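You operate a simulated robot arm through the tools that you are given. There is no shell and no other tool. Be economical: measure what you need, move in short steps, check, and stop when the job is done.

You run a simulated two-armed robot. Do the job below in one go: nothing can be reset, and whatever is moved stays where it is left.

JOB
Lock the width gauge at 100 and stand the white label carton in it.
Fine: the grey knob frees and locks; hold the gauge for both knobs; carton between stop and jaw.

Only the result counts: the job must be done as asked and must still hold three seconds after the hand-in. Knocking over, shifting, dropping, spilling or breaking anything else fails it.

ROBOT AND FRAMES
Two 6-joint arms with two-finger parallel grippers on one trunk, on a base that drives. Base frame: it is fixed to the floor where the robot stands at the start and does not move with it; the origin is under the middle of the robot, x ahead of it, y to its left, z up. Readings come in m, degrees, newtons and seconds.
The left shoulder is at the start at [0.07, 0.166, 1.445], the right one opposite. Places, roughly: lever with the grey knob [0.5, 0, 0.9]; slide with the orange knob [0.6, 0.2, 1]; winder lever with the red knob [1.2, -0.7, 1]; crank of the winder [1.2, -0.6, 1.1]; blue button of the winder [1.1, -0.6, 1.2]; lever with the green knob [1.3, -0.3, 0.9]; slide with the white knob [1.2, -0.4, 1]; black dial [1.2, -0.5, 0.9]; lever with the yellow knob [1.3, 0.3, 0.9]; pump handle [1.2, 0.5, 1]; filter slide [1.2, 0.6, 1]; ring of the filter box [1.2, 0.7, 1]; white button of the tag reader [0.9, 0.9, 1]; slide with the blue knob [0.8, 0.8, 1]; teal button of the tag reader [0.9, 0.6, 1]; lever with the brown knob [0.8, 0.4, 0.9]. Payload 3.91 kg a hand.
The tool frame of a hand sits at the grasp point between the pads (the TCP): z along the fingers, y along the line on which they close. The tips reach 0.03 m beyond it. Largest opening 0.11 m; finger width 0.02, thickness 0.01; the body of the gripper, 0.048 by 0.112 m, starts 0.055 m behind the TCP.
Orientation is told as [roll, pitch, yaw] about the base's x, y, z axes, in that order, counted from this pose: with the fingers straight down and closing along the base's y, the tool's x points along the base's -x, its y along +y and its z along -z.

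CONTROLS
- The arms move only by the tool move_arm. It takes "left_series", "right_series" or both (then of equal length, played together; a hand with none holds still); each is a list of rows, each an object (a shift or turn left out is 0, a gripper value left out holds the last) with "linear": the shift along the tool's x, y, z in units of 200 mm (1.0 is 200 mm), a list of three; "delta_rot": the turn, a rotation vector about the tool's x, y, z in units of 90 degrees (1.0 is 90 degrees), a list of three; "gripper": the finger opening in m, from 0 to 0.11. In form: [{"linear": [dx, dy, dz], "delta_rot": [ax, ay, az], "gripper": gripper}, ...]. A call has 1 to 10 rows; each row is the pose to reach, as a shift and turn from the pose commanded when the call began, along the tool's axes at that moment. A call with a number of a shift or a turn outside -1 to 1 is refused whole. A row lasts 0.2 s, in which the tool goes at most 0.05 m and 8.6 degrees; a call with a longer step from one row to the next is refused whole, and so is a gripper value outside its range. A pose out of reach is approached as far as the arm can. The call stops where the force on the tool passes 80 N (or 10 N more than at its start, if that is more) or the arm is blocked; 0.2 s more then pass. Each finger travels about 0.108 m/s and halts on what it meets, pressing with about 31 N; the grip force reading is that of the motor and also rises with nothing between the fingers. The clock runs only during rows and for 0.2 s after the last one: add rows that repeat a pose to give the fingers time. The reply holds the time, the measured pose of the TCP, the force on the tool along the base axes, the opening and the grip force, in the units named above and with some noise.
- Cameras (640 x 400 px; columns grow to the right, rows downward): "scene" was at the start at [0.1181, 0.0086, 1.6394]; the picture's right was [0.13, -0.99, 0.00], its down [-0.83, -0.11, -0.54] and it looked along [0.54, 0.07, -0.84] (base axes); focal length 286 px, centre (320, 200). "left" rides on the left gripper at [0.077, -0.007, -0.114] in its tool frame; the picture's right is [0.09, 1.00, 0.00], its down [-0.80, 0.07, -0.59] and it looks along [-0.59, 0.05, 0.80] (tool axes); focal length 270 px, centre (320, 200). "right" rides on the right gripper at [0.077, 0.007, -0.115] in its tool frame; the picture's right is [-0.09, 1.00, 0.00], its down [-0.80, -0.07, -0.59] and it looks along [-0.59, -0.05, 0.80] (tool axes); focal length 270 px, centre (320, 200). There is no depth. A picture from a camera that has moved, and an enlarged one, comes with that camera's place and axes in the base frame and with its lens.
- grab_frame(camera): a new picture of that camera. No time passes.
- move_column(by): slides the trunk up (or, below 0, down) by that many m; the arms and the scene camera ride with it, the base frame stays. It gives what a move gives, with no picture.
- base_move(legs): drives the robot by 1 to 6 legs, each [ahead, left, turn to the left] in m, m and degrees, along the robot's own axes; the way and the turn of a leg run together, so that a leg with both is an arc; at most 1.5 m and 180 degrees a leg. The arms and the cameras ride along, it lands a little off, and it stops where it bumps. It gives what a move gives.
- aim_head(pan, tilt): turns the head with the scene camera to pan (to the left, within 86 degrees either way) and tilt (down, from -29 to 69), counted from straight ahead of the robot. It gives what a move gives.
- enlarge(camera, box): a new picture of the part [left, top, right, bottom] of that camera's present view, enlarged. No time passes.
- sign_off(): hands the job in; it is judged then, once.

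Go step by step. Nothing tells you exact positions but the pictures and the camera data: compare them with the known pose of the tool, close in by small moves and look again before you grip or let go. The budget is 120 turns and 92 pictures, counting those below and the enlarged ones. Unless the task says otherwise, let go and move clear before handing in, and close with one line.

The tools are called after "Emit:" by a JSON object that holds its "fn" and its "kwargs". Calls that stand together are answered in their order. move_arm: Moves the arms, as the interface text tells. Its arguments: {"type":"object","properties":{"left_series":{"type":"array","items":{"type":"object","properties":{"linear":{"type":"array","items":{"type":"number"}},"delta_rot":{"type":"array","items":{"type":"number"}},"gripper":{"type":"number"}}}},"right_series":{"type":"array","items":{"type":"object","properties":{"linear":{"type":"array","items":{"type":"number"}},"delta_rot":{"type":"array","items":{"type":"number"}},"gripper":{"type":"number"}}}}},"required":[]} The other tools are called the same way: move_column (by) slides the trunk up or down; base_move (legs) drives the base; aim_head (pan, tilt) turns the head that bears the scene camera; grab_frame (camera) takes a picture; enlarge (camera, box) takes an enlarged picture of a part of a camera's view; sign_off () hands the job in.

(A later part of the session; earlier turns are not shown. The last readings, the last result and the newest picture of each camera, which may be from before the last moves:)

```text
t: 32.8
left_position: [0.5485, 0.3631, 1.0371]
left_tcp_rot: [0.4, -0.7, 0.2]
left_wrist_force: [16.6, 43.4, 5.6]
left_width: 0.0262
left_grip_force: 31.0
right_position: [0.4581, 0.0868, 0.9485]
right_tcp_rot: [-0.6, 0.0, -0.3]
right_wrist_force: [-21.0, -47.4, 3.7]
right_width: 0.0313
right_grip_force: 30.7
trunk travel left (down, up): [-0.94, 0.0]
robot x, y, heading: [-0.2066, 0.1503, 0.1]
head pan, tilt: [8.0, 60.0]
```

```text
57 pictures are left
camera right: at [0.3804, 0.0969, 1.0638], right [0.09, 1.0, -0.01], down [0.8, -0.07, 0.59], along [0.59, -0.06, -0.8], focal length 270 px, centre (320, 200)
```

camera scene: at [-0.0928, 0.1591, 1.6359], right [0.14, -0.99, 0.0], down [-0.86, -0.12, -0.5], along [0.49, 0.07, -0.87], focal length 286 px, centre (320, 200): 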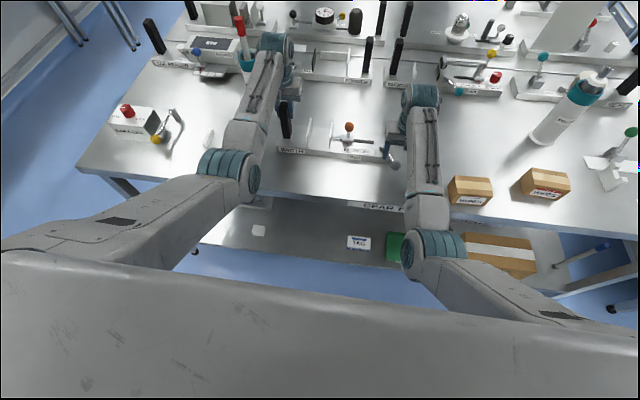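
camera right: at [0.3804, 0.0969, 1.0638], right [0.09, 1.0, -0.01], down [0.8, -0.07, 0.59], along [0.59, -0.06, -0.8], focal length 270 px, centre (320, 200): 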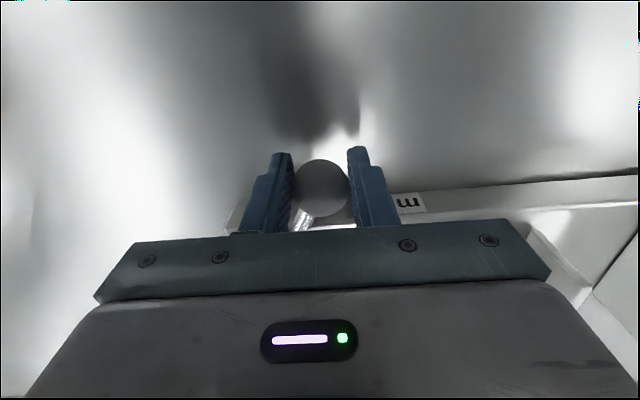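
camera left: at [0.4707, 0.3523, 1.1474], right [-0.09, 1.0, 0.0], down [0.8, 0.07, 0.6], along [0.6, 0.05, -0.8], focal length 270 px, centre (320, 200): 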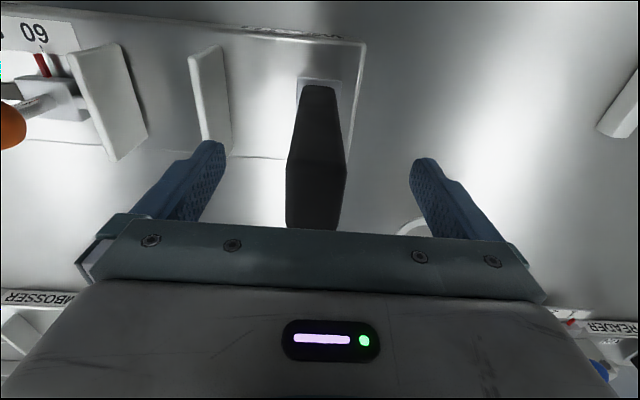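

The lever has reached its free stop (47 N). I relax a little, let go, lift and move in front of the orange knob.

Emit:
{"fn": "move_arm", "kwargs": {"right_series": [{"linear": [0.02, -0.05, 0]}, {"linear": [0.02, -0.05, 0], "gripper": 0.05}, {"linear": [0.02, -0.05, 0], "gripper": 0.05}, {"linear": [0.05, -0.05, -0.2], "gripper": 0.05}, {"linear": [0.05, 0.1, -0.4], "gripper": 0.05}, {"linear": [0.05, 0.28, -0.5], "gripper": 0.05}, {"linear": [0.05, 0.28, -0.5], "gripper": 0.05}]}}

Emit:
{"fn": "grab_frame", "kwargs": {"camera": "right"}}

Emit:
{"fn": "enlarge", "kwargs": {"camera": "scene", "box": [260, 90, 420, 190]}}

```text
t: 34.4
left_position: [0.5483, 0.3569, 1.0331]
left_tcp_rot: [-0.1, -0.3, 0.0]
left_wrist_force: [-2.8, -1.1, -1.0]
left_width: 0.0259
left_grip_force: 31.1
right_position: [0.4645, 0.1046, 1.0411]
right_tcp_rot: [-2.4, 0.0, -2.0]
right_wrist_force: [-0.3, 0.1, -0.4]
right_width: 0.0502
right_grip_force: 0.1
right hand out of reach, approached as far as the arm can: row 6, 7
trunk travel left (down, up): [-0.94, 0.0]
robot x, y, heading: [-0.2094, 0.1528, -0.1]
head pan, tilt: [8.0, 60.0]
```

```text
56 pictures are left
camera right: at [0.387, 0.12, 1.1553], right [0.12, 0.99, -0.04], down [0.8, -0.07, 0.6], along [0.59, -0.11, -0.8], focal length 270 px, centre (320, 200)
```

right: 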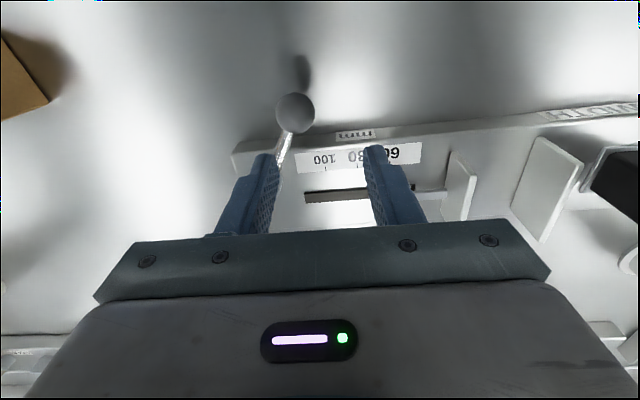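

```text
4.00 times, centred on (340, 140) of scene
camera zoom: at [-0.0938, 0.1592, 1.6359], right [0.14, -0.99, 0.0], down [-0.86, -0.12, -0.5], along [0.5, 0.07, -0.87], focal length 1142 px, centre (240, 440)
```

zoom: 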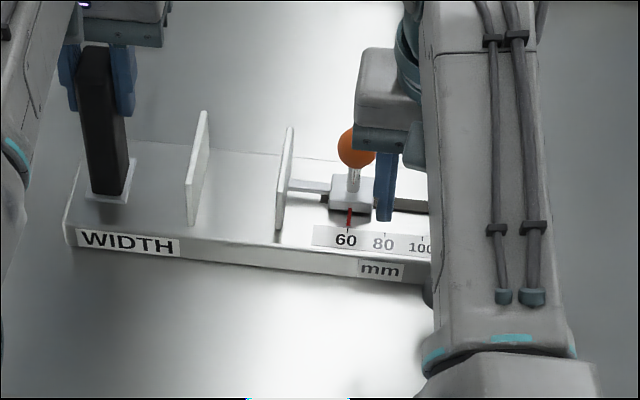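

Too high again for that reach; I lower to knob height, and advance part way to the orange knob.

Emit:
{"fn": "move_arm", "kwargs": {"right_series": [{"linear": [0, 0, 0.14]}, {"linear": [0, 0.05, 0.275]}, {"linear": [-0.1, 0.05, 0.275]}, {"linear": [-0.2, 0.05, 0.275]}, {"linear": [-0.2, 0.05, 0.275]}]}}

Emit:
{"fn": "grab_frame", "kwargs": {"camera": "right"}}

Emit:
{"fn": "enlarge", "kwargs": {"camera": "scene", "box": [260, 90, 420, 190]}}

```text
t: 35.6
left_position: [0.5485, 0.3575, 1.0334]
left_tcp_rot: [-0.1, -0.3, 0.0]
left_wrist_force: [0.2, 0.6, -2.8]
left_width: 0.0259
left_grip_force: 30.8
right_position: [0.4964, 0.1533, 0.9939]
right_tcp_rot: [0.1, 0.1, 0.0]
right_wrist_force: [-1.2, 0.2, 0.3]
right_width: 0.0499
right_grip_force: 0.1
trunk travel left (down, up): [-0.94, 0.0]
robot x, y, heading: [-0.2105, 0.149, -0.1]
head pan, tilt: [8.0, 60.0]
```

```text
54 pictures are left
camera right: at [0.418, 0.1612, 1.1084], right [0.09, 1.0, 0.0], down [0.8, -0.07, 0.59], along [0.59, -0.05, -0.8], focal length 270 px, centre (320, 200)
```

right: 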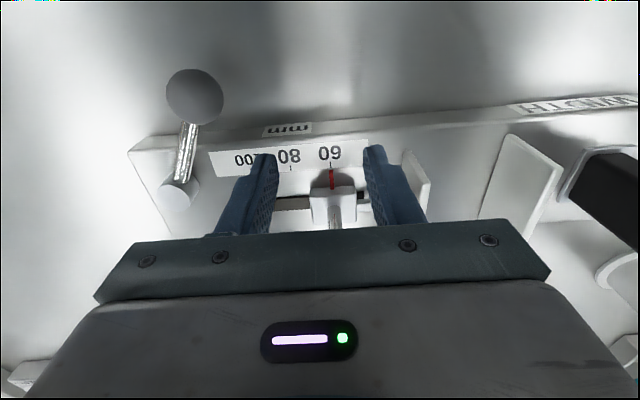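

```text
4.00 times, centred on (340, 140) of scene
camera zoom: at [-0.0933, 0.1594, 1.6359], right [0.14, -0.99, 0.0], down [-0.86, -0.12, -0.5], along [0.49, 0.07, -0.87], focal length 1142 px, centre (240, 440)
```

zoom: 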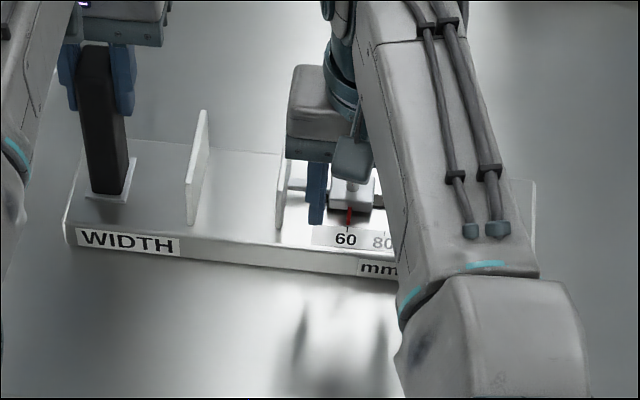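

Knob is straight ahead at about [0.55, 0.161]. I advance and close on it.

Emit:
{"fn": "move_arm", "kwargs": {"right_series": [{"linear": [-0.13, 0.035, 0]}, {"linear": [-0.265, 0.035, 0]}, {"linear": [-0.265, 0.035, 0], "gripper": 0.04}, {"linear": [-0.265, 0.035, 0], "gripper": 0.025}, {"linear": [-0.265, 0.035, 0], "gripper": 0.015}, {"linear": [-0.265, 0.035, 0], "gripper": 0.015}]}}

Emit:
{"fn": "grab_frame", "kwargs": {"camera": "right"}}

```text
t: 37.0
left_position: [0.5493, 0.3566, 1.0331]
left_tcp_rot: [-0.2, -0.3, -0.1]
left_wrist_force: [2.4, -9.9, -3.0]
left_width: 0.0259
left_grip_force: 31.0
right_position: [0.5449, 0.1572, 0.994]
right_tcp_rot: [0.2, 0.0, 0.0]
right_wrist_force: [-1.6, 7.1, 2.8]
right_width: 0.0317
right_grip_force: 30.8
right hand out of reach, approached as far as the arm can: row 2, 3, 4, 5, 6
trunk travel left (down, up): [-0.94, 0.0]
robot x, y, heading: [-0.2045, 0.1533, 0.0]
head pan, tilt: [8.0, 60.0]
```

```text
52 pictures are left
camera right: at [0.4669, 0.1648, 1.109], right [0.09, 1.0, 0.0], down [0.8, -0.07, 0.59], along [0.59, -0.05, -0.8], focal length 270 px, centre (320, 200)
```

right: 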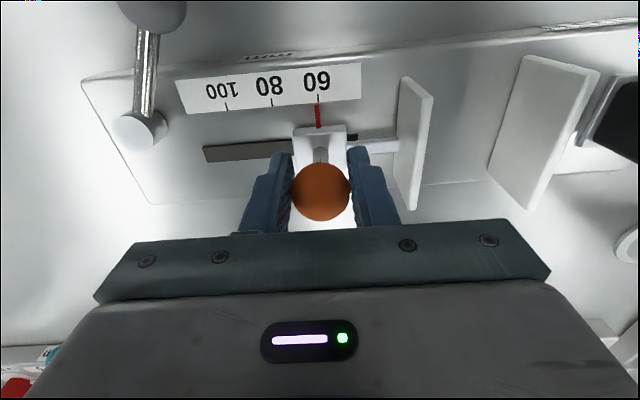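

The orange knob is gripped; the pointer reads 60. I pull it 40 mm to the right toward 100.

Emit:
{"fn": "move_arm", "kwargs": {"right_series": [{"linear": [0.0, -0.05, 0]}, {"linear": [0, -0.1, 0]}, {"linear": [0, -0.15, 0]}, {"linear": [0, -0.2, 0]}, {"linear": [0, -0.2, 0]}]}}

Emit:
{"fn": "enlarge", "kwargs": {"camera": "right", "box": [180, 30, 500, 230]}}

```text
t: 38.2
left_position: [0.5489, 0.3566, 1.0333]
left_tcp_rot: [-0.1, -0.2, -0.1]
left_wrist_force: [-0.9, -8.3, -2.9]
left_width: 0.0261
left_grip_force: 30.9
right_position: [0.5452, 0.1171, 0.9946]
right_tcp_rot: [0.0, 0.0, 0.0]
right_wrist_force: [1.2, 6.3, 2.0]
right_width: 0.0313
right_grip_force: 31.0
trunk travel left (down, up): [-0.94, 0.0]
robot x, y, heading: [-0.2115, 0.1475, 0.2]
head pan, tilt: [8.0, 60.0]
```

```text
2.00 times, centred on (340, 130) of right
camera zoom: at [0.4666, 0.1256, 1.1088], right [0.09, 1.0, 0.0], down [0.8, -0.07, 0.59], along [0.59, -0.05, -0.8], focal length 541 px, centre (280, 340)
```

zoom: 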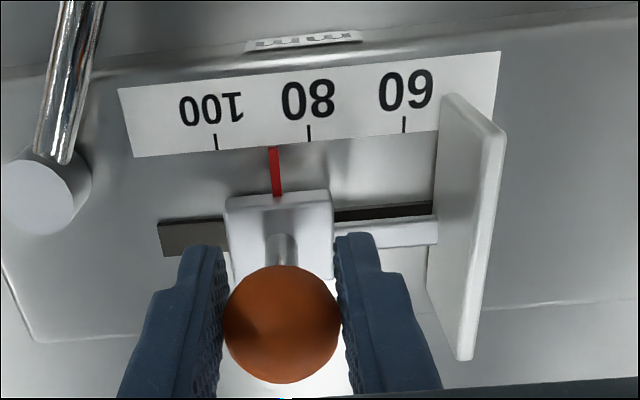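

The pointer reads about 88, so roughly 17 mm more is needed (20 scale units ≈ 28 mm of travel).

Emit:
{"fn": "move_arm", "kwargs": {"right_series": [{"linear": [0.0, -0.04, 0]}, {"linear": [0, -0.081, 0]}, {"linear": [0, -0.081, 0]}]}}

Emit:
{"fn": "enlarge", "kwargs": {"camera": "right", "box": [240, 60, 400, 160]}}

```text
t: 39.0
left_position: [0.5496, 0.358, 1.0342]
left_tcp_rot: [-0.1, -0.3, 0.1]
left_wrist_force: [0.0, -7.5, -3.3]
left_width: 0.0261
left_grip_force: 31.6
right_position: [0.5446, 0.1009, 0.9937]
right_tcp_rot: [0.0, 0.1, 0.1]
right_wrist_force: [-0.5, 6.9, 0.1]
right_width: 0.0313
right_grip_force: 31.0
trunk travel left (down, up): [-0.94, 0.0]
robot x, y, heading: [-0.2073, 0.1531, 0.1]
head pan, tilt: [8.0, 60.0]
```

```text
4.00 times, centred on (320, 110) of right
camera zoom: at [0.4668, 0.1092, 1.1089], right [0.09, 1.0, 0.0], down [0.8, -0.07, 0.59], along [0.59, -0.05, -0.8], focal length 1081 px, centre (320, 560)
```

zoom: 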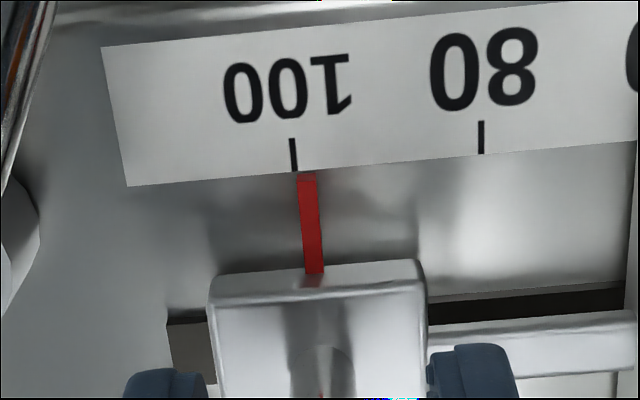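

It reads about 101→ actually 1.2 units short of 100; I nudge 1.8 mm further.

Emit:
{"fn": "move_arm", "kwargs": {"right_series": [{"linear": [0.0, -0.009, 0]}, {"linear": [0, -0.009, 0]}]}}

Emit:
{"fn": "enlarge", "kwargs": {"camera": "right", "box": [240, 60, 400, 160]}}

```text
t: 39.6
left_position: [0.5496, 0.3569, 1.033]
left_tcp_rot: [-0.1, -0.3, 0.1]
left_wrist_force: [-1.9, -7.8, -2.8]
left_width: 0.0259
left_grip_force: 31.0
right_position: [0.5438, 0.099, 0.9945]
right_tcp_rot: [-0.1, 0.0, -0.1]
right_wrist_force: [-0.4, 6.6, 0.2]
right_width: 0.0315
right_grip_force: 31.0
trunk travel left (down, up): [-0.94, 0.0]
robot x, y, heading: [-0.2092, 0.1483, -0.2]
head pan, tilt: [8.0, 60.0]
```

```text
4.00 times, centred on (320, 110) of right
camera zoom: at [0.4666, 0.1073, 1.1089], right [0.09, 1.0, 0.0], down [0.8, -0.07, 0.59], along [0.59, -0.05, -0.8], focal length 1081 px, centre (320, 560)
```

zoom: 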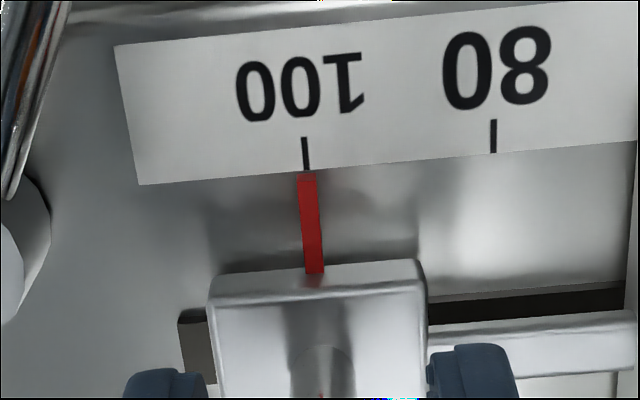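

The pointer is on 100. I let go of the orange knob, back straight out and look at the reading and the grey knob.

Emit:
{"fn": "move_arm", "kwargs": {"right_series": [{"gripper": 0.05}, {"gripper": 0.05}, {"linear": [0.15, 0, -0.04]}, {"linear": [0.35, 0, -0.05]}, {"linear": [0.55, 0, -0.02]}, {"linear": [0.55, 0, -0.02]}]}}

Emit:
{"fn": "grab_frame", "kwargs": {"camera": "right"}}

Emit:
{"fn": "enlarge", "kwargs": {"camera": "scene", "box": [290, 100, 410, 175]}}

```text
t: 41.0
left_position: [0.55, 0.3564, 1.0339]
left_tcp_rot: [-0.1, -0.2, -0.1]
left_wrist_force: [-0.9, -2.1, -2.3]
left_width: 0.0258
left_grip_force: 30.6
right_position: [0.4497, 0.0824, 1.0106]
right_tcp_rot: [-1.1, -1.5, -0.9]
right_wrist_force: [-0.3, -0.3, -0.3]
right_width: 0.05
right_grip_force: 0.0
trunk travel left (down, up): [-0.94, 0.0]
robot x, y, heading: [-0.2029, 0.1493, 0.1]
head pan, tilt: [8.0, 60.0]
```

```text
48 pictures are left
camera right: at [0.3694, 0.0939, 1.1224], right [0.1, 0.99, -0.02], down [0.78, -0.07, 0.62], along [0.61, -0.08, -0.79], focal length 270 px, centre (320, 200)
```

right: 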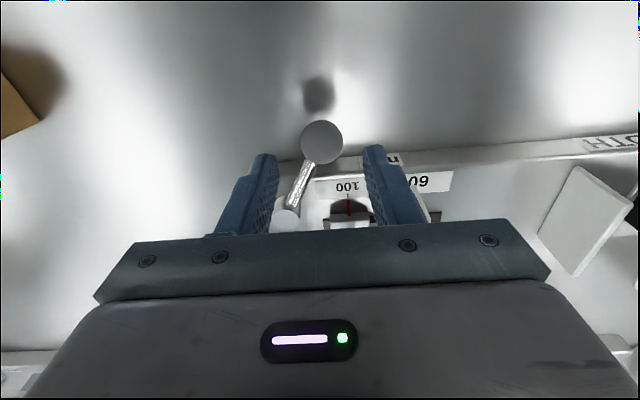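

```text
5.33 times, centred on (350, 138) of scene
camera zoom: at [-0.0927, 0.1593, 1.6359], right [0.14, -0.99, 0.0], down [-0.86, -0.12, -0.5], along [0.49, 0.07, -0.87], focal length 1523 px, centre (160, 533)
```

zoom: 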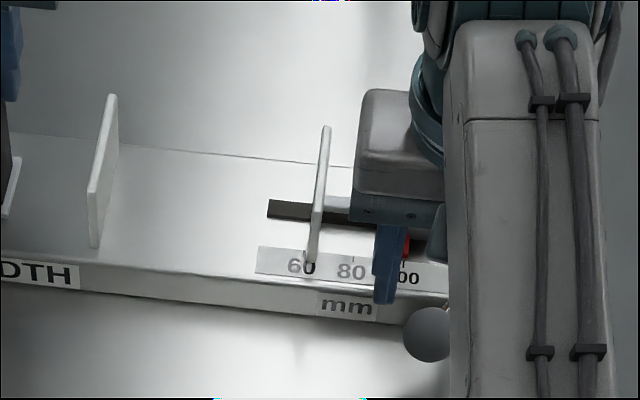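

The pointer still sits at 100. The grey knob is at about [0.455, 0.083]; I position just above it and verify.

Emit:
{"fn": "move_arm", "kwargs": {"right_series": [{"linear": [-0.08, -0.05, -0.0]}, {"linear": [-0.1, -0.08, 0.02]}, {"linear": [-0.1, -0.08, 0.02]}]}}

```text
t: 41.8
left_position: [0.5479, 0.3565, 1.0328]
left_tcp_rot: [-0.1, -0.3, 0.0]
left_wrist_force: [0.3, -0.9, -2.1]
left_width: 0.026
left_grip_force: 30.9
right_position: [0.4543, 0.0848, 0.9928]
right_tcp_rot: [0.1, 0.1, 0.0]
right_wrist_force: [0.7, 0.5, 0.3]
right_width: 0.05
right_grip_force: 0.1
trunk travel left (down, up): [-0.94, 0.0]
robot x, y, heading: [-0.2039, 0.1528, -0.2]
head pan, tilt: [8.0, 60.0]
```

I descend, grip the grey knob, and then swing it back to lock.

Emit:
{"fn": "move_arm", "kwargs": {"right_series": [{"linear": [-0.005, -0.005, 0.11]}, {"linear": [-0.01, -0.005, 0.215]}, {"linear": [-0.01, -0.005, 0.215], "gripper": 0.035}, {"linear": [-0.01, -0.005, 0.215], "gripper": 0.015}, {"linear": [-0.01, -0.005, 0.215], "gripper": 0.015}, {"linear": [-0.01, -0.005, 0.215], "gripper": 0.015}]}}

Emit:
{"fn": "grab_frame", "kwargs": {"camera": "right"}}

```text
t: 43.2
left_position: [0.5487, 0.3561, 1.0333]
left_tcp_rot: [-0.1, -0.3, 0.0]
left_wrist_force: [-1.5, -2.3, -1.5]
left_width: 0.0258
left_grip_force: 31.0
right_position: [0.4572, 0.0814, 0.9518]
right_tcp_rot: [0.0, -0.1, 0.0]
right_wrist_force: [0.6, 3.4, -0.9]
right_width: 0.0311
right_grip_force: 30.7
trunk travel left (down, up): [-0.94, 0.0]
robot x, y, heading: [-0.2106, 0.1504, -0.1]
head pan, tilt: [8.0, 60.0]
```

```text
46 pictures are left
camera right: at [0.3795, 0.0896, 1.067], right [0.09, 1.0, 0.0], down [0.8, -0.07, 0.59], along [0.59, -0.05, -0.8], focal length 270 px, centre (320, 200)
```

right: 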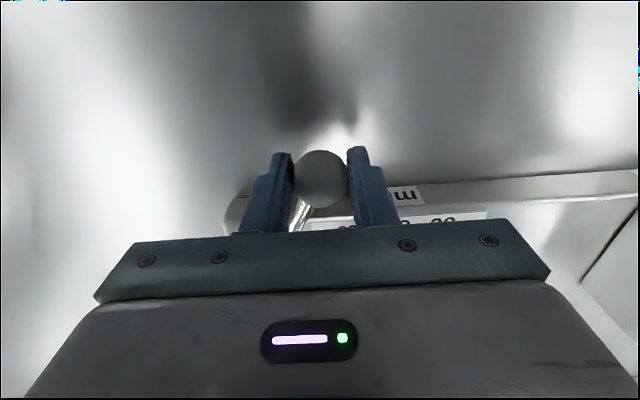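

Gripped. Swinging the lever back to the lock side.

Emit:
{"fn": "move_arm", "kwargs": {"right_series": [{"linear": [0.017, -0.037, 0]}, {"linear": [0.0335, -0.074, 0]}, {"linear": [0.044, -0.1265, 0]}, {"linear": [0.0475, -0.18, 0]}, {"linear": [0.044, -0.2335, 0]}, {"linear": [0.0335, -0.286, 0]}, {"linear": [0.0175, -0.3335, 0]}, {"linear": [-0.004, -0.379, 0]}, {"linear": [-0.0125, -0.398, 0]}, {"linear": [-0.0125, -0.398, 0]}]}}

Emit:
{"fn": "grab_frame", "kwargs": {"camera": "right"}}

```text
t: 45.4
left_position: [0.5482, 0.358, 1.033]
left_tcp_rot: [-0.1, -0.3, 0.0]
left_wrist_force: [3.2, -0.7, 0.2]
left_width: 0.0274
left_grip_force: 30.9
right_position: [0.4596, 0.002, 0.9502]
right_tcp_rot: [-0.1, 0.1, 0.0]
right_wrist_force: [-3.2, 3.0, -1.7]
right_width: 0.0164
right_grip_force: 1.9
trunk travel left (down, up): [-0.94, 0.0]
robot x, y, heading: [-0.2079, 0.1513, -0.1]
head pan, tilt: [8.0, 60.0]
```

```text
45 pictures are left
camera right: at [0.3819, 0.0104, 1.0652], right [0.09, 1.0, 0.0], down [0.8, -0.07, 0.59], along [0.59, -0.05, -0.8], focal length 270 px, centre (320, 200)
```

right: 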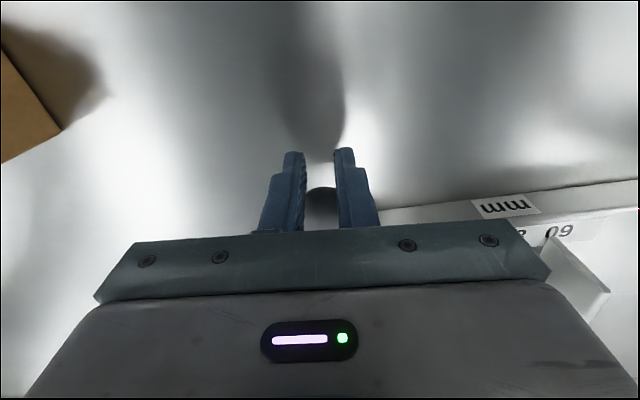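

The knob slipped ahead of the fingers near the end. I open, lift back and look where it is.

Emit:
{"fn": "move_arm", "kwargs": {"right_series": [{"linear": [0.0, 0, 0], "gripper": 0.06}, {"linear": [0.0, 0, 0], "gripper": 0.06}, {"linear": [0.15, 0, -0.1], "gripper": 0.06}, {"linear": [0.25, 0, -0.2], "gripper": 0.06}, {"linear": [0.25, 0, -0.2], "gripper": 0.06}]}}

Emit:
{"fn": "grab_frame", "kwargs": {"camera": "right"}}

Emit:
{"fn": "enlarge", "kwargs": {"camera": "scene", "box": [290, 100, 410, 175]}}

```text
t: 46.6
left_position: [0.5479, 0.3569, 1.0338]
left_tcp_rot: [-0.1, -0.2, 0.1]
left_wrist_force: [-0.1, 0.6, 1.3]
left_width: 0.0269
left_grip_force: 31.0
right_position: [0.4086, 0.0021, 0.9914]
right_tcp_rot: [-0.1, 0.1, 0.0]
right_wrist_force: [0.4, 0.5, -0.7]
right_width: 0.06
right_grip_force: 0.1
trunk travel left (down, up): [-0.94, 0.0]
robot x, y, heading: [-0.2072, 0.1483, -0.0]
head pan, tilt: [8.0, 60.0]
```

```text
44 pictures are left
camera right: at [0.3313, 0.0103, 1.1068], right [0.09, 1.0, 0.0], down [0.8, -0.07, 0.59], along [0.59, -0.05, -0.8], focal length 270 px, centre (320, 200)
```

right: 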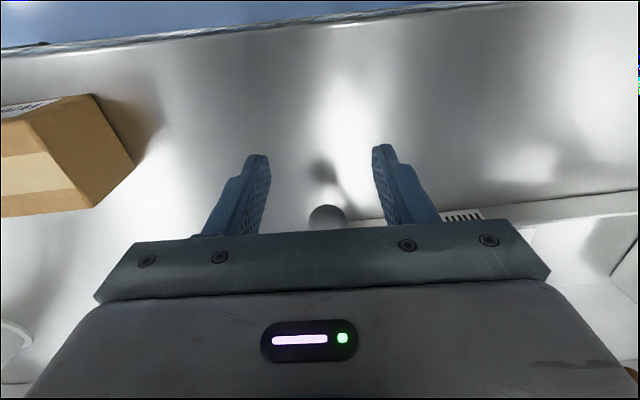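

```text
5.33 times, centred on (350, 138) of scene
camera zoom: at [-0.0939, 0.1598, 1.636], right [0.14, -0.99, 0.0], down [-0.86, -0.12, -0.5], along [0.5, 0.07, -0.87], focal length 1523 px, centre (160, 533)
```

zoom: 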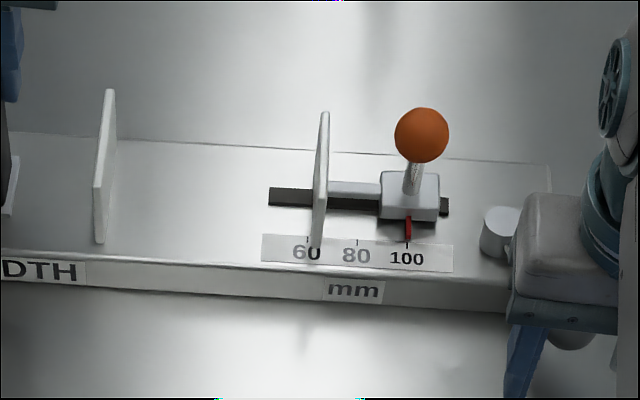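

The reading is still 100; the gauge's right end swung back a few mm. The knob is at about [0.466, 0.004]. I re-grip it to press it firmly to the lock stop.

Emit:
{"fn": "move_arm", "kwargs": {"right_series": [{"linear": [-0.15, 0.01, -0.03]}, {"linear": [-0.29, 0.01, -0.03]}, {"linear": [-0.29, 0.01, 0.1]}, {"linear": [-0.29, 0.01, 0.2]}, {"linear": [-0.29, 0.01, 0.2]}]}}

Emit:
{"fn": "grab_frame", "kwargs": {"camera": "right"}}

```text
t: 47.8
left_position: [0.5495, 0.3559, 1.0337]
left_tcp_rot: [-0.1, -0.4, 0.0]
left_wrist_force: [1.0, -1.5, 0.1]
left_width: 0.0269
left_grip_force: 30.6
right_position: [0.468, 0.0045, 0.9534]
right_tcp_rot: [0.0, 0.0, -0.1]
right_wrist_force: [-1.0, -0.6, 0.1]
right_width: 0.0599
right_grip_force: 0.2
trunk travel left (down, up): [-0.94, 0.0]
robot x, y, heading: [-0.2073, 0.1526, 0.2]
head pan, tilt: [8.0, 60.0]
```

```text
42 pictures are left
camera right: at [0.3891, 0.0132, 1.0674], right [0.09, 1.0, 0.0], down [0.8, -0.07, 0.59], along [0.59, -0.05, -0.8], focal length 270 px, centre (320, 200)
```

right: 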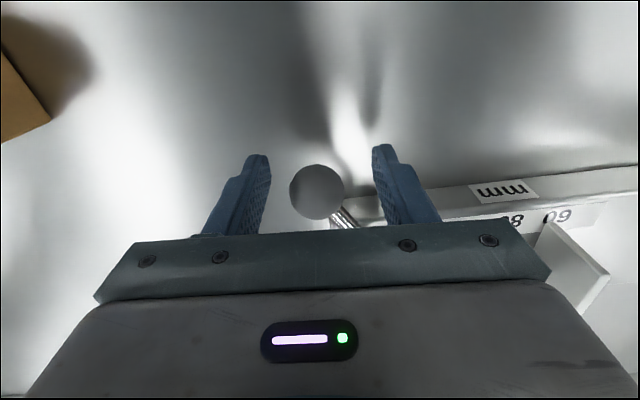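

Knob centred between the fingers. I grip and press it to the right against the stop.

Emit:
{"fn": "move_arm", "kwargs": {"right_series": [{"gripper": 0.04}, {"gripper": 0.015}, {"gripper": 0.015}, {"gripper": 0.015}, {"linear": [0, -0.02, 0]}, {"linear": [0, -0.04, 0]}, {"linear": [0, -0.04, 0]}]}}

Emit:
{"fn": "grab_frame", "kwargs": {"camera": "right"}}

```text
t: 49.4
left_position: [0.5494, 0.3552, 1.0336]
left_tcp_rot: [-0.3, -0.2, -0.1]
left_wrist_force: [0.2, -17.4, -1.4]
left_width: 0.0271
left_grip_force: 30.4
right_position: [0.4674, 0.0003, 0.9517]
right_tcp_rot: [0.3, -0.1, 0.1]
right_wrist_force: [-0.1, 18.2, 3.5]
right_width: 0.031
right_grip_force: 30.8
trunk travel left (down, up): [-0.94, 0.0]
robot x, y, heading: [-0.2081, 0.1557, -0.1]
head pan, tilt: [8.0, 60.0]
```

```text
41 pictures are left
camera right: at [0.3894, 0.0074, 1.0673], right [0.09, 1.0, 0.01], down [0.8, -0.07, 0.59], along [0.59, -0.05, -0.8], focal length 270 px, centre (320, 200)
```

right: 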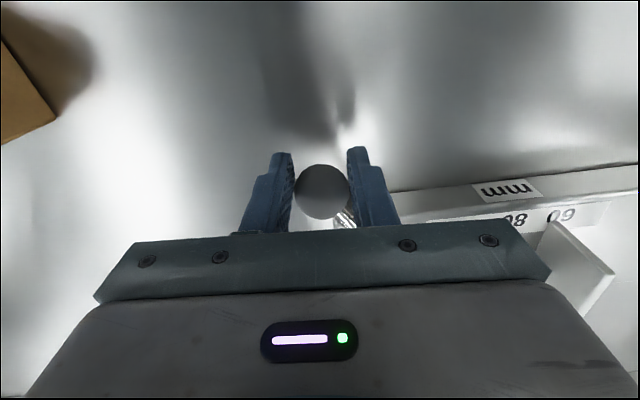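

18 N so far; I press 6 mm more along the tangent to be sure it is the stop.

Emit:
{"fn": "move_arm", "kwargs": {"right_series": [{"linear": [-0.006, -0.015, 0]}, {"linear": [-0.012, -0.03, 0]}, {"linear": [-0.012, -0.03, 0]}]}}

```text
t: 50.2
left_position: [0.5487, 0.3531, 1.033]
left_tcp_rot: [-0.4, -0.1, -0.3]
left_wrist_force: [-4.6, -40.8, -2.5]
left_width: 0.0272
left_grip_force: 31.2
right_position: [0.4696, -0.0031, 0.9528]
right_tcp_rot: [0.6, -0.1, 0.2]
right_wrist_force: [6.1, 43.4, 9.0]
right_width: 0.0311
right_grip_force: 31.5
trunk travel left (down, up): [-0.94, 0.0]
robot x, y, heading: [-0.2065, 0.1503, 0.0]
head pan, tilt: [8.0, 60.0]
```

It is at the lock stop (43 N). I relax, let go and back off, then check everything.

Emit:
{"fn": "move_arm", "kwargs": {"right_series": [{"linear": [0.006, 0.035, 0]}, {"linear": [0.012, 0.06, 0]}, {"linear": [0.012, 0.06, 0], "gripper": 0.06}, {"linear": [0.012, 0.06, 0], "gripper": 0.06}, {"linear": [0.1, 0, -0.1], "gripper": 0.06}, {"linear": [0.25, -0.2, -0.2], "gripper": 0.06}, {"linear": [0.25, -0.45, -0.2], "gripper": 0.06}, {"linear": [0.25, -0.65, -0.2], "gripper": 0.06}]}}

Emit:
{"fn": "enlarge", "kwargs": {"camera": "scene", "box": [260, 90, 420, 190]}}

Emit:
{"fn": "grab_frame", "kwargs": {"camera": "right"}}

```text
refused: row 6 steps farther than a row can; nothing moved
```

```text
4.00 times, centred on (340, 140) of scene
camera zoom: at [-0.0942, 0.1597, 1.636], right [0.14, -0.99, 0.0], down [-0.86, -0.12, -0.5], along [0.5, 0.07, -0.87], focal length 1142 px, centre (240, 440)
```

zoom: 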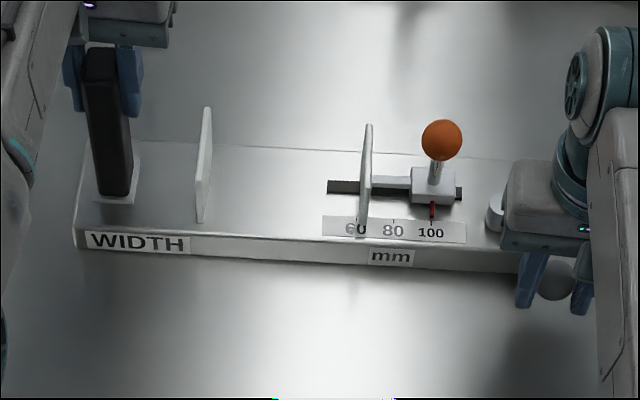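

```text
39 pictures are left
camera right: at [0.3918, 0.0033, 1.0678], right [0.08, 1.0, 0.01], down [0.8, -0.07, 0.6], along [0.59, -0.04, -0.8], focal length 270 px, centre (320, 200)
```

right: 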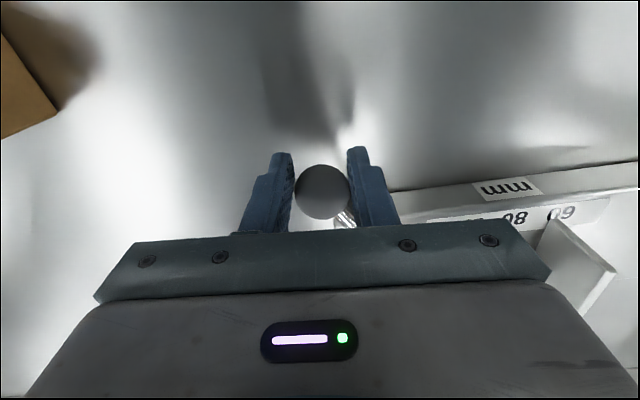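

One row was too long; I repeat with shorter steps.

Emit:
{"fn": "move_arm", "kwargs": {"right_series": [{"linear": [0.006, 0.02, 0]}, {"linear": [0.01, 0.04, 0]}, {"linear": [0.01, 0.04, 0], "gripper": 0.06}, {"linear": [0.01, 0.04, 0], "gripper": 0.06}, {"linear": [0.1, 0.02, -0.1], "gripper": 0.06}, {"linear": [0.25, 0, -0.2], "gripper": 0.06}, {"linear": [0.25, -0.2, -0.2], "gripper": 0.06}, {"linear": [0.25, -0.4, -0.2], "gripper": 0.06}, {"linear": [0.25, -0.6, -0.2], "gripper": 0.06}]}}

Emit:
{"fn": "enlarge", "kwargs": {"camera": "scene", "box": [340, 115, 420, 165]}}

Emit:
{"fn": "grab_frame", "kwargs": {"camera": "right"}}

```text
t: 52.2
left_position: [0.5501, 0.3569, 1.0331]
left_tcp_rot: [-0.2, -0.2, 0.0]
left_wrist_force: [-1.2, -0.2, -1.1]
left_width: 0.0259
left_grip_force: 31.2
right_position: [0.4198, -0.1277, 0.9938]
right_tcp_rot: [0.1, 0.0, 0.0]
right_wrist_force: [-0.7, -0.4, -0.1]
right_width: 0.0599
right_grip_force: 0.1
trunk travel left (down, up): [-0.94, 0.0]
robot x, y, heading: [-0.2096, 0.1532, 0.2]
head pan, tilt: [8.0, 60.0]
```

```text
8.00 times, centred on (380, 140) of scene
camera zoom: at [-0.0931, 0.1579, 1.6359], right [0.14, -0.99, 0.0], down [-0.86, -0.12, -0.5], along [0.49, 0.07, -0.87], focal length 2284 px, centre (-160, 680)
```

zoom: 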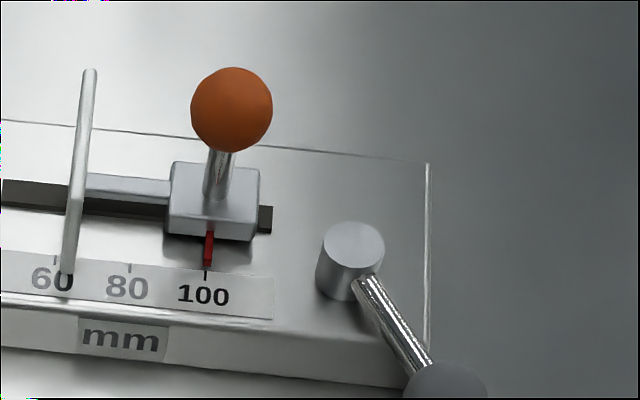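

```text
37 pictures are left
camera right: at [0.3415, -0.1206, 1.1076], right [0.09, 1.0, 0.0], down [0.8, -0.07, 0.59], along [0.59, -0.05, -0.8], focal length 270 px, centre (320, 200)
```

right: 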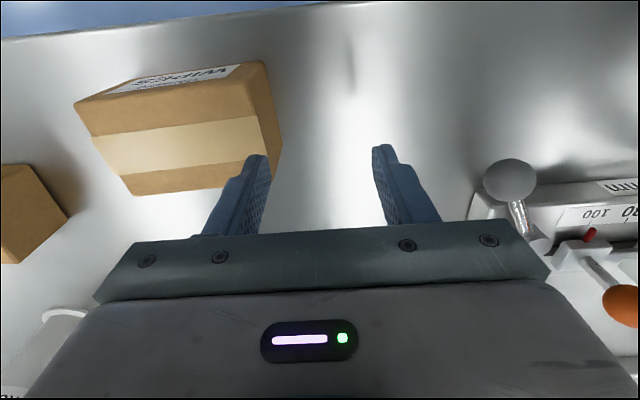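

The gauge is locked at 100. Next I release the handle, and look more closely at the shelf for the carton.

Emit:
{"fn": "move_arm", "kwargs": {"left_series": [{"gripper": 0.11}, {"gripper": 0.11}, {"gripper": 0.11}, {"gripper": 0.11}, {"linear": [0.2, 0, 0]}, {"linear": [0.4, 0, 0]}, {"linear": [0.4, 0, 0]}]}}

Emit:
{"fn": "base_move", "kwargs": {"legs": [[-0.25, 0, 0]]}}

Emit:
{"fn": "aim_head", "kwargs": {"pan": 0, "tilt": 55}}

Emit:
{"fn": "grab_frame", "kwargs": {"camera": "scene"}}

```text
t: 53.8
left_position: [0.4701, 0.3553, 1.0326]
left_tcp_rot: [-0.1, -0.1, 0.0]
left_wrist_force: [0.0, 0.5, 0.3]
left_width: 0.11
left_grip_force: 0.0
right_position: [0.4196, -0.1272, 0.9926]
right_tcp_rot: [0.0, 0.1, 0.0]
right_wrist_force: [0.5, -0.4, -0.6]
right_width: 0.0602
right_grip_force: 0.0
trunk travel left (down, up): [-0.94, 0.0]
robot x, y, heading: [-0.2123, 0.1516, 0.1]
head pan, tilt: [8.0, 60.0]
```

```text
t: 55.6
left_position: [0.2202, 0.3587, 1.0313]
left_tcp_rot: [-0.2, -0.1, 0.1]
left_wrist_force: [0.2, 0.0, 0.1]
left_width: 0.1102
left_grip_force: 0.1
right_position: [0.1702, -0.1263, 0.992]
right_tcp_rot: [0.0, 0.0, 0.2]
right_wrist_force: [0.2, 0.3, -0.4]
right_width: 0.0598
right_grip_force: 0.0
trunk travel left (down, up): [-0.94, 0.0]
robot x, y, heading: [-0.4594, 0.1526, 0.2]
head pan, tilt: [8.0, 60.0]
```

```text
t: 56.3
left_position: [0.2175, 0.3561, 1.0332]
left_tcp_rot: [-0.1, -0.3, 0.2]
left_wrist_force: [0.5, 0.5, -0.5]
left_width: 0.1101
left_grip_force: 0.0
right_position: [0.1704, -0.1262, 0.9942]
right_tcp_rot: [0.0, 0.0, 0.1]
right_wrist_force: [0.1, -0.7, -0.5]
right_width: 0.0599
right_grip_force: 0.1
trunk travel left (down, up): [-0.94, 0.0]
robot x, y, heading: [-0.4582, 0.1523, 0.0]
head pan, tilt: [0.0, 55.0]
```

```text
36 pictures are left
camera scene: at [-0.3378, 0.1504, 1.642], right [0.0, -1.0, 0.0], down [-0.82, 0.0, -0.57], along [0.57, 0.0, -0.82], focal length 286 px, centre (320, 200)
```

scene: 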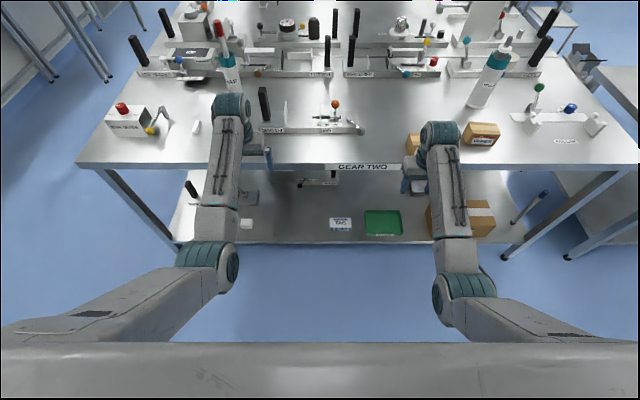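

The shelf below is now visible. I zoom on it.

Emit:
{"fn": "enlarge", "kwargs": {"camera": "scene", "box": [230, 165, 430, 245]}}

Emit:
{"fn": "enlarge", "kwargs": {"camera": "scene", "box": [300, 200, 380, 245]}}

```text
3.20 times, centred on (330, 205) of scene
camera zoom: at [-0.3378, 0.1504, 1.642], right [0.0, -1.0, 0.0], down [-0.82, 0.0, -0.57], along [0.57, 0.0, -0.82], focal length 914 px, centre (288, 184)
```

zoom: 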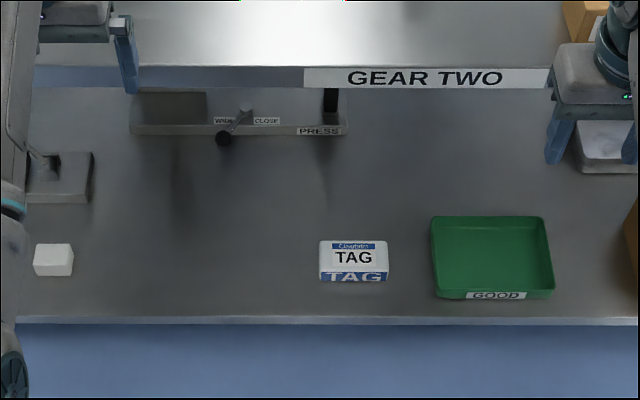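

```text
8.00 times, centred on (340, 222) of scene
camera zoom: at [-0.3378, 0.1504, 1.642], right [0.0, -1.0, 0.0], down [-0.82, 0.0, -0.57], along [0.57, 0.0, -0.82], focal length 2284 px, centre (160, 20)
```

zoom: 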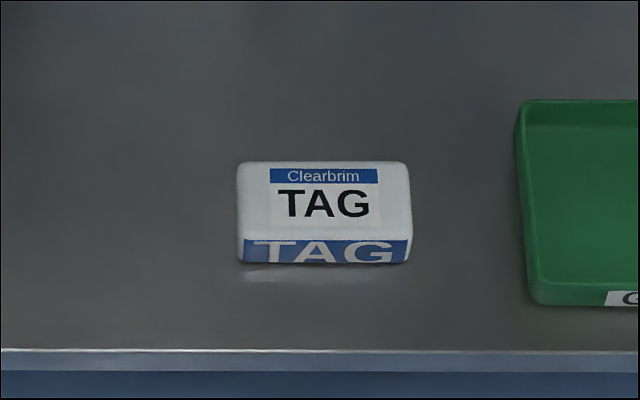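

The white TAG carton is about 12 × 6.5 × 3 cm, matching a gap of about 12 cm. I check the other packs to rule out alternatives.

Emit:
{"fn": "enlarge", "kwargs": {"camera": "scene", "box": [390, 110, 530, 240]}}

Emit:
{"fn": "enlarge", "kwargs": {"camera": "scene", "box": [250, 70, 380, 150]}}

```text
3.08 times, centred on (460, 175) of scene
camera zoom: at [-0.3378, 0.1504, 1.642], right [0.0, -1.0, 0.0], down [-0.82, 0.0, -0.57], along [0.57, 0.0, -0.82], focal length 879 px, centre (-111, 277)
```

zoom: 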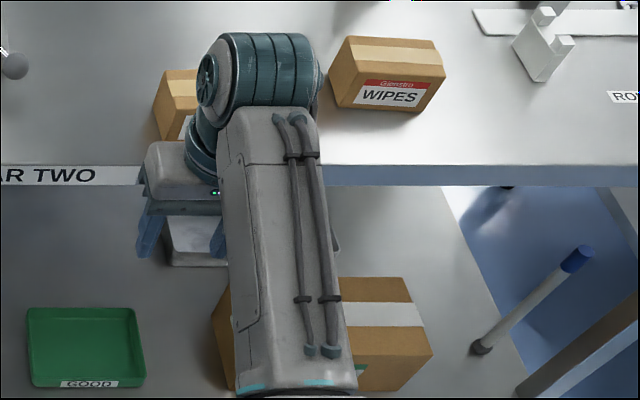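

```text
4.92 times, centred on (315, 110) of scene
camera zoom: at [-0.3378, 0.1504, 1.642], right [0.0, -1.0, 0.0], down [-0.82, 0.0, -0.57], along [0.57, 0.0, -0.82], focal length 1406 px, centre (345, 643)
```

zoom: 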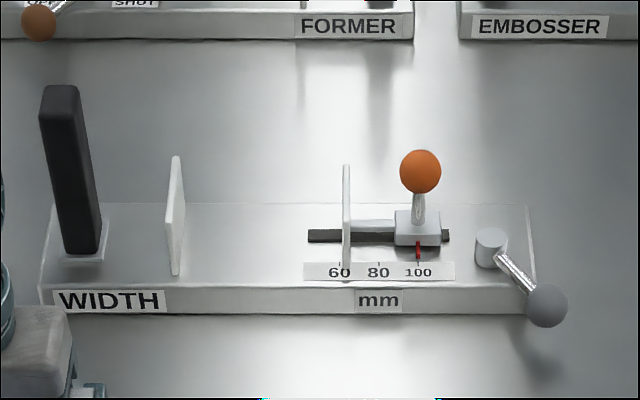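

One brown carton's print is hidden by the arm. I swing the right hand aside and read it.

Emit:
{"fn": "move_arm", "kwargs": {"right_series": [{"linear": [0, -0.2, 0]}, {"linear": [0, -0.4, 0]}, {"linear": [0, -0.6, 0]}, {"linear": [0, -0.8, 0]}, {"linear": [0, -1.0, 0]}]}}

Emit:
{"fn": "enlarge", "kwargs": {"camera": "scene", "box": [370, 110, 530, 250]}}

```text
t: 57.5
left_position: [0.2164, 0.3554, 1.033]
left_tcp_rot: [0.1, -0.3, 0.2]
left_wrist_force: [-0.3, 0.1, -0.5]
left_width: 0.1099
left_grip_force: 0.2
right_position: [0.17, -0.3299, 0.9926]
right_tcp_rot: [0.1, 0.0, 0.2]
right_wrist_force: [-0.6, 0.0, -0.7]
right_width: 0.0601
right_grip_force: 0.1
trunk travel left (down, up): [-0.94, 0.0]
robot x, y, heading: [-0.4562, 0.1504, -0.1]
head pan, tilt: [0.0, 55.0]
```

```text
2.86 times, centred on (450, 180) of scene
camera zoom: at [-0.338, 0.1478, 1.642], right [0.0, -1.0, 0.0], down [-0.82, 0.0, -0.57], along [0.57, 0.0, -0.82], focal length 816 px, centre (-51, 257)
```

zoom: 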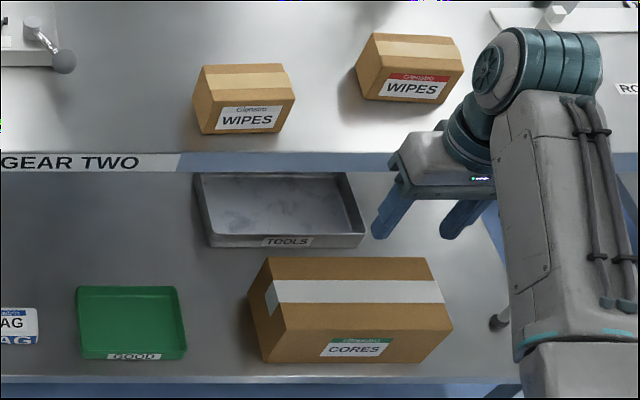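

Now it's clear: there are two WIPES cartons, one with a red-banded label and one with a plain white label, and the latter is the "white label carton", near [0.40, -0.21] on the bench. I return the right hand and drive back in for a close view.

Emit:
{"fn": "move_arm", "kwargs": {"right_series": [{"linear": [0, 0.2, 0]}, {"linear": [0, 0.4, 0]}, {"linear": [0, 0.6, 0]}, {"linear": [0, 0.8, 0]}, {"linear": [0, 0.9, -0.02]}]}}

Emit:
{"fn": "base_move", "kwargs": {"legs": [[0.17, 0, 0]]}}

Emit:
{"fn": "grab_frame", "kwargs": {"camera": "right"}}

Emit:
{"fn": "enlarge", "kwargs": {"camera": "scene", "box": [380, 90, 560, 210]}}

```text
t: 58.7
left_position: [0.2173, 0.3584, 1.033]
left_tcp_rot: [-0.2, -0.3, 0.3]
left_wrist_force: [0.9, -0.7, 0.5]
left_width: 0.1097
left_grip_force: 0.1
right_position: [0.1686, -0.1438, 0.9976]
right_tcp_rot: [0.0, 0.0, 0.1]
right_wrist_force: [1.0, 0.4, -0.2]
right_width: 0.0599
right_grip_force: 0.0
trunk travel left (down, up): [-0.94, 0.0]
robot x, y, heading: [-0.4608, 0.153, 0.3]
head pan, tilt: [0.0, 55.0]
```

```text
t: 60.1
left_position: [0.3848, 0.3586, 1.0354]
left_tcp_rot: [-0.1, -0.5, 0.3]
left_wrist_force: [-0.8, -0.3, -0.1]
left_width: 0.1102
left_grip_force: 0.0
right_position: [0.3355, -0.1436, 0.9992]
right_tcp_rot: [0.0, -0.1, 0.2]
right_wrist_force: [0.7, -1.0, -0.4]
right_width: 0.0597
right_grip_force: 0.0
trunk travel left (down, up): [-0.94, 0.0]
robot x, y, heading: [-0.2894, 0.1487, 0.2]
head pan, tilt: [0.0, 55.0]
```

```text
30 pictures are left
camera right: at [0.258, -0.1359, 1.1133], right [0.08, 1.0, 0.0], down [0.8, -0.07, 0.6], along [0.59, -0.05, -0.8], focal length 270 px, centre (320, 200)
```

right: 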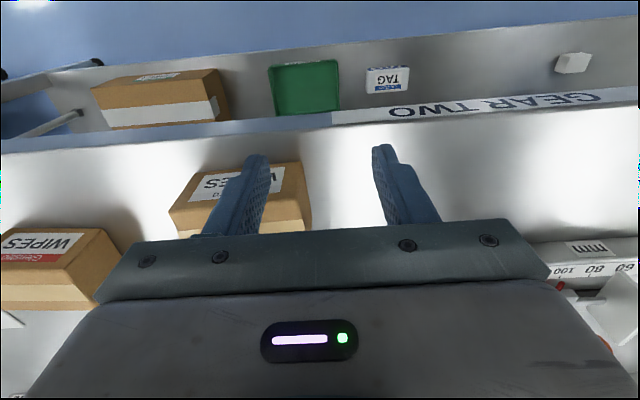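

```text
3.33 times, centred on (470, 150) of scene
camera zoom: at [-0.1735, 0.1513, 1.6424], right [0.01, -1.0, 0.0], down [-0.82, 0.0, -0.58], along [0.58, 0.0, -0.82], focal length 952 px, centre (-180, 367)
```

zoom: 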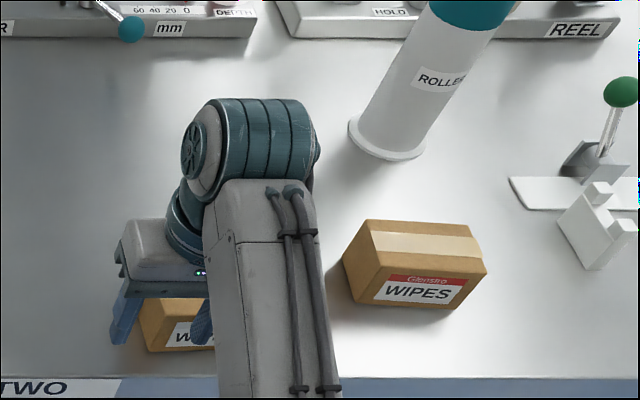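

The white-label carton is at the left in the right camera. I bring the open hand nearer in front of it to see its outline.

Emit:
{"fn": "move_arm", "kwargs": {"right_series": [{"linear": [0.03, -0.12, -0.03], "gripper": 0.08}, {"linear": [0.06, -0.25, -0.03], "gripper": 0.11}, {"linear": [0.06, -0.35, -0.03], "gripper": 0.11}, {"linear": [0.06, -0.35, -0.03], "gripper": 0.11}]}}

Emit:
{"fn": "grab_frame", "kwargs": {"camera": "right"}}

```text
t: 61.1
left_position: [0.3869, 0.3589, 1.0321]
left_tcp_rot: [-0.1, -0.3, 0.4]
left_wrist_force: [1.4, -0.3, 1.3]
left_width: 0.1097
left_grip_force: 0.1
right_position: [0.33, -0.2131, 1.0028]
right_tcp_rot: [0.1, 0.0, 0.3]
right_wrist_force: [-1.4, -0.3, 0.1]
right_width: 0.1098
right_grip_force: 0.0
trunk travel left (down, up): [-0.94, 0.0]
robot x, y, heading: [-0.2885, 0.1484, 0.2]
head pan, tilt: [0.0, 55.0]
```

```text
28 pictures are left
camera right: at [0.2516, -0.205, 1.117], right [0.08, 1.0, 0.0], down [0.8, -0.07, 0.59], along [0.59, -0.05, -0.8], focal length 270 px, centre (320, 200)
```

right: 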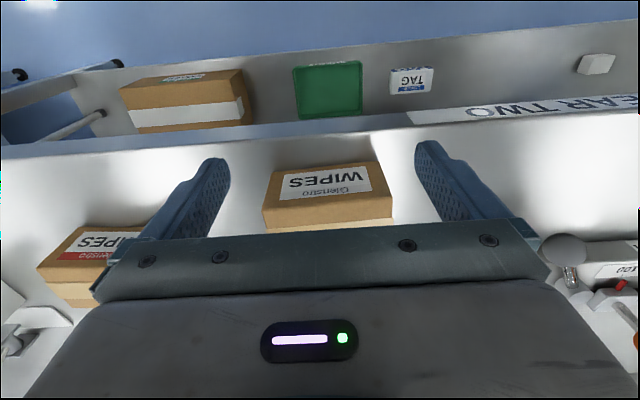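

The carton is about 0.10 m wide along y, aligned with the bench, centred near [0.415, -0.211], about 6 cm high. I turn the right hand 90° so the fingers close front-to-back.

Emit:
{"fn": "move_arm", "kwargs": {"right_series": [{"delta_rot": [0, 0, -0.09]}, {"delta_rot": [0, 0, -0.18]}, {"delta_rot": [0, 0, -0.27]}, {"delta_rot": [0, 0, -0.36]}, {"delta_rot": [0, 0, -0.45]}, {"delta_rot": [0, 0, -0.54]}, {"delta_rot": [0, 0, -0.63]}, {"delta_rot": [0, 0, -0.72]}, {"delta_rot": [0, 0, -0.81]}, {"delta_rot": [0, 0, -0.9]}]}}

Emit:
{"fn": "move_arm", "kwargs": {"right_series": [{"delta_rot": [0, 0, -0.05]}, {"delta_rot": [0, 0, -0.1]}, {"delta_rot": [0, 0, -0.1]}]}}

Emit:
{"fn": "grab_frame", "kwargs": {"camera": "right"}}

```text
t: 63.4
left_position: [0.3869, 0.3601, 1.0328]
left_tcp_rot: [-0.2, -0.3, 0.4]
left_wrist_force: [-0.2, 0.5, 0.3]
left_width: 0.11
left_grip_force: 0.0
right_position: [0.3278, -0.2142, 1.0026]
right_tcp_rot: [0.0, 0.0, 81.3]
right_wrist_force: [0.8, 0.7, 0.9]
right_width: 0.1099
right_grip_force: 0.0
trunk travel left (down, up): [-0.94, 0.0]
robot x, y, heading: [-0.2852, 0.1539, 0.4]
head pan, tilt: [0.0, 55.0]
```

```text
t: 64.2
left_position: [0.3875, 0.3589, 1.0324]
left_tcp_rot: [-0.1, -0.3, 0.2]
left_wrist_force: [0.1, -0.6, -0.2]
left_width: 0.1102
left_grip_force: 0.1
right_position: [0.3272, -0.2145, 1.0025]
right_tcp_rot: [0.0, 0.0, 90.3]
right_wrist_force: [0.8, -0.4, -0.4]
right_width: 0.1101
right_grip_force: 0.0
trunk travel left (down, up): [-0.94, 0.0]
robot x, y, heading: [-0.2905, 0.151, 0.2]
head pan, tilt: [0.0, 55.0]
```

```text
27 pictures are left
camera right: at [0.3199, -0.2893, 1.1173], right [-1.0, 0.08, 0.0], down [0.07, 0.8, 0.59], along [0.05, 0.59, -0.8], focal length 270 px, centre (320, 200)
```

right: 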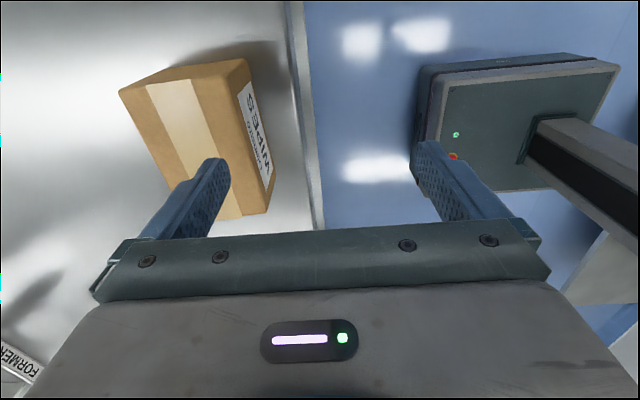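

From this angle the carton spans x 0.374–0.447, y -0.257 to -0.153, top about 0.945. I move over its centre and check.

Emit:
{"fn": "move_arm", "kwargs": {"right_series": [{"linear": [0, -0.2, 0]}, {"linear": [-0.04, -0.42, 0]}, {"linear": [-0.04, -0.42, 0]}]}}

Emit:
{"fn": "grab_frame", "kwargs": {"camera": "right"}}

```text
t: 65.0
left_position: [0.3875, 0.3591, 1.0346]
left_tcp_rot: [-0.1, -0.4, 0.3]
left_wrist_force: [-0.2, -0.3, -0.1]
left_width: 0.1102
left_grip_force: 0.1
right_position: [0.4084, -0.2036, 1.0025]
right_tcp_rot: [-0.2, 0.0, 90.3]
right_wrist_force: [-0.1, -0.6, 0.0]
right_width: 0.1101
right_grip_force: 0.1
trunk travel left (down, up): [-0.94, 0.0]
robot x, y, heading: [-0.2943, 0.1503, 0.2]
head pan, tilt: [0.0, 55.0]
```

```text
26 pictures are left
camera right: at [0.4016, -0.2803, 1.1169], right [-1.0, 0.08, 0.0], down [0.07, 0.8, 0.59], along [0.05, 0.59, -0.8], focal length 270 px, centre (320, 200)
```

right: 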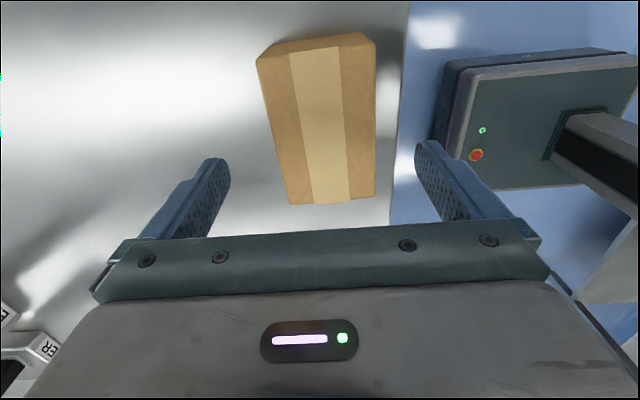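

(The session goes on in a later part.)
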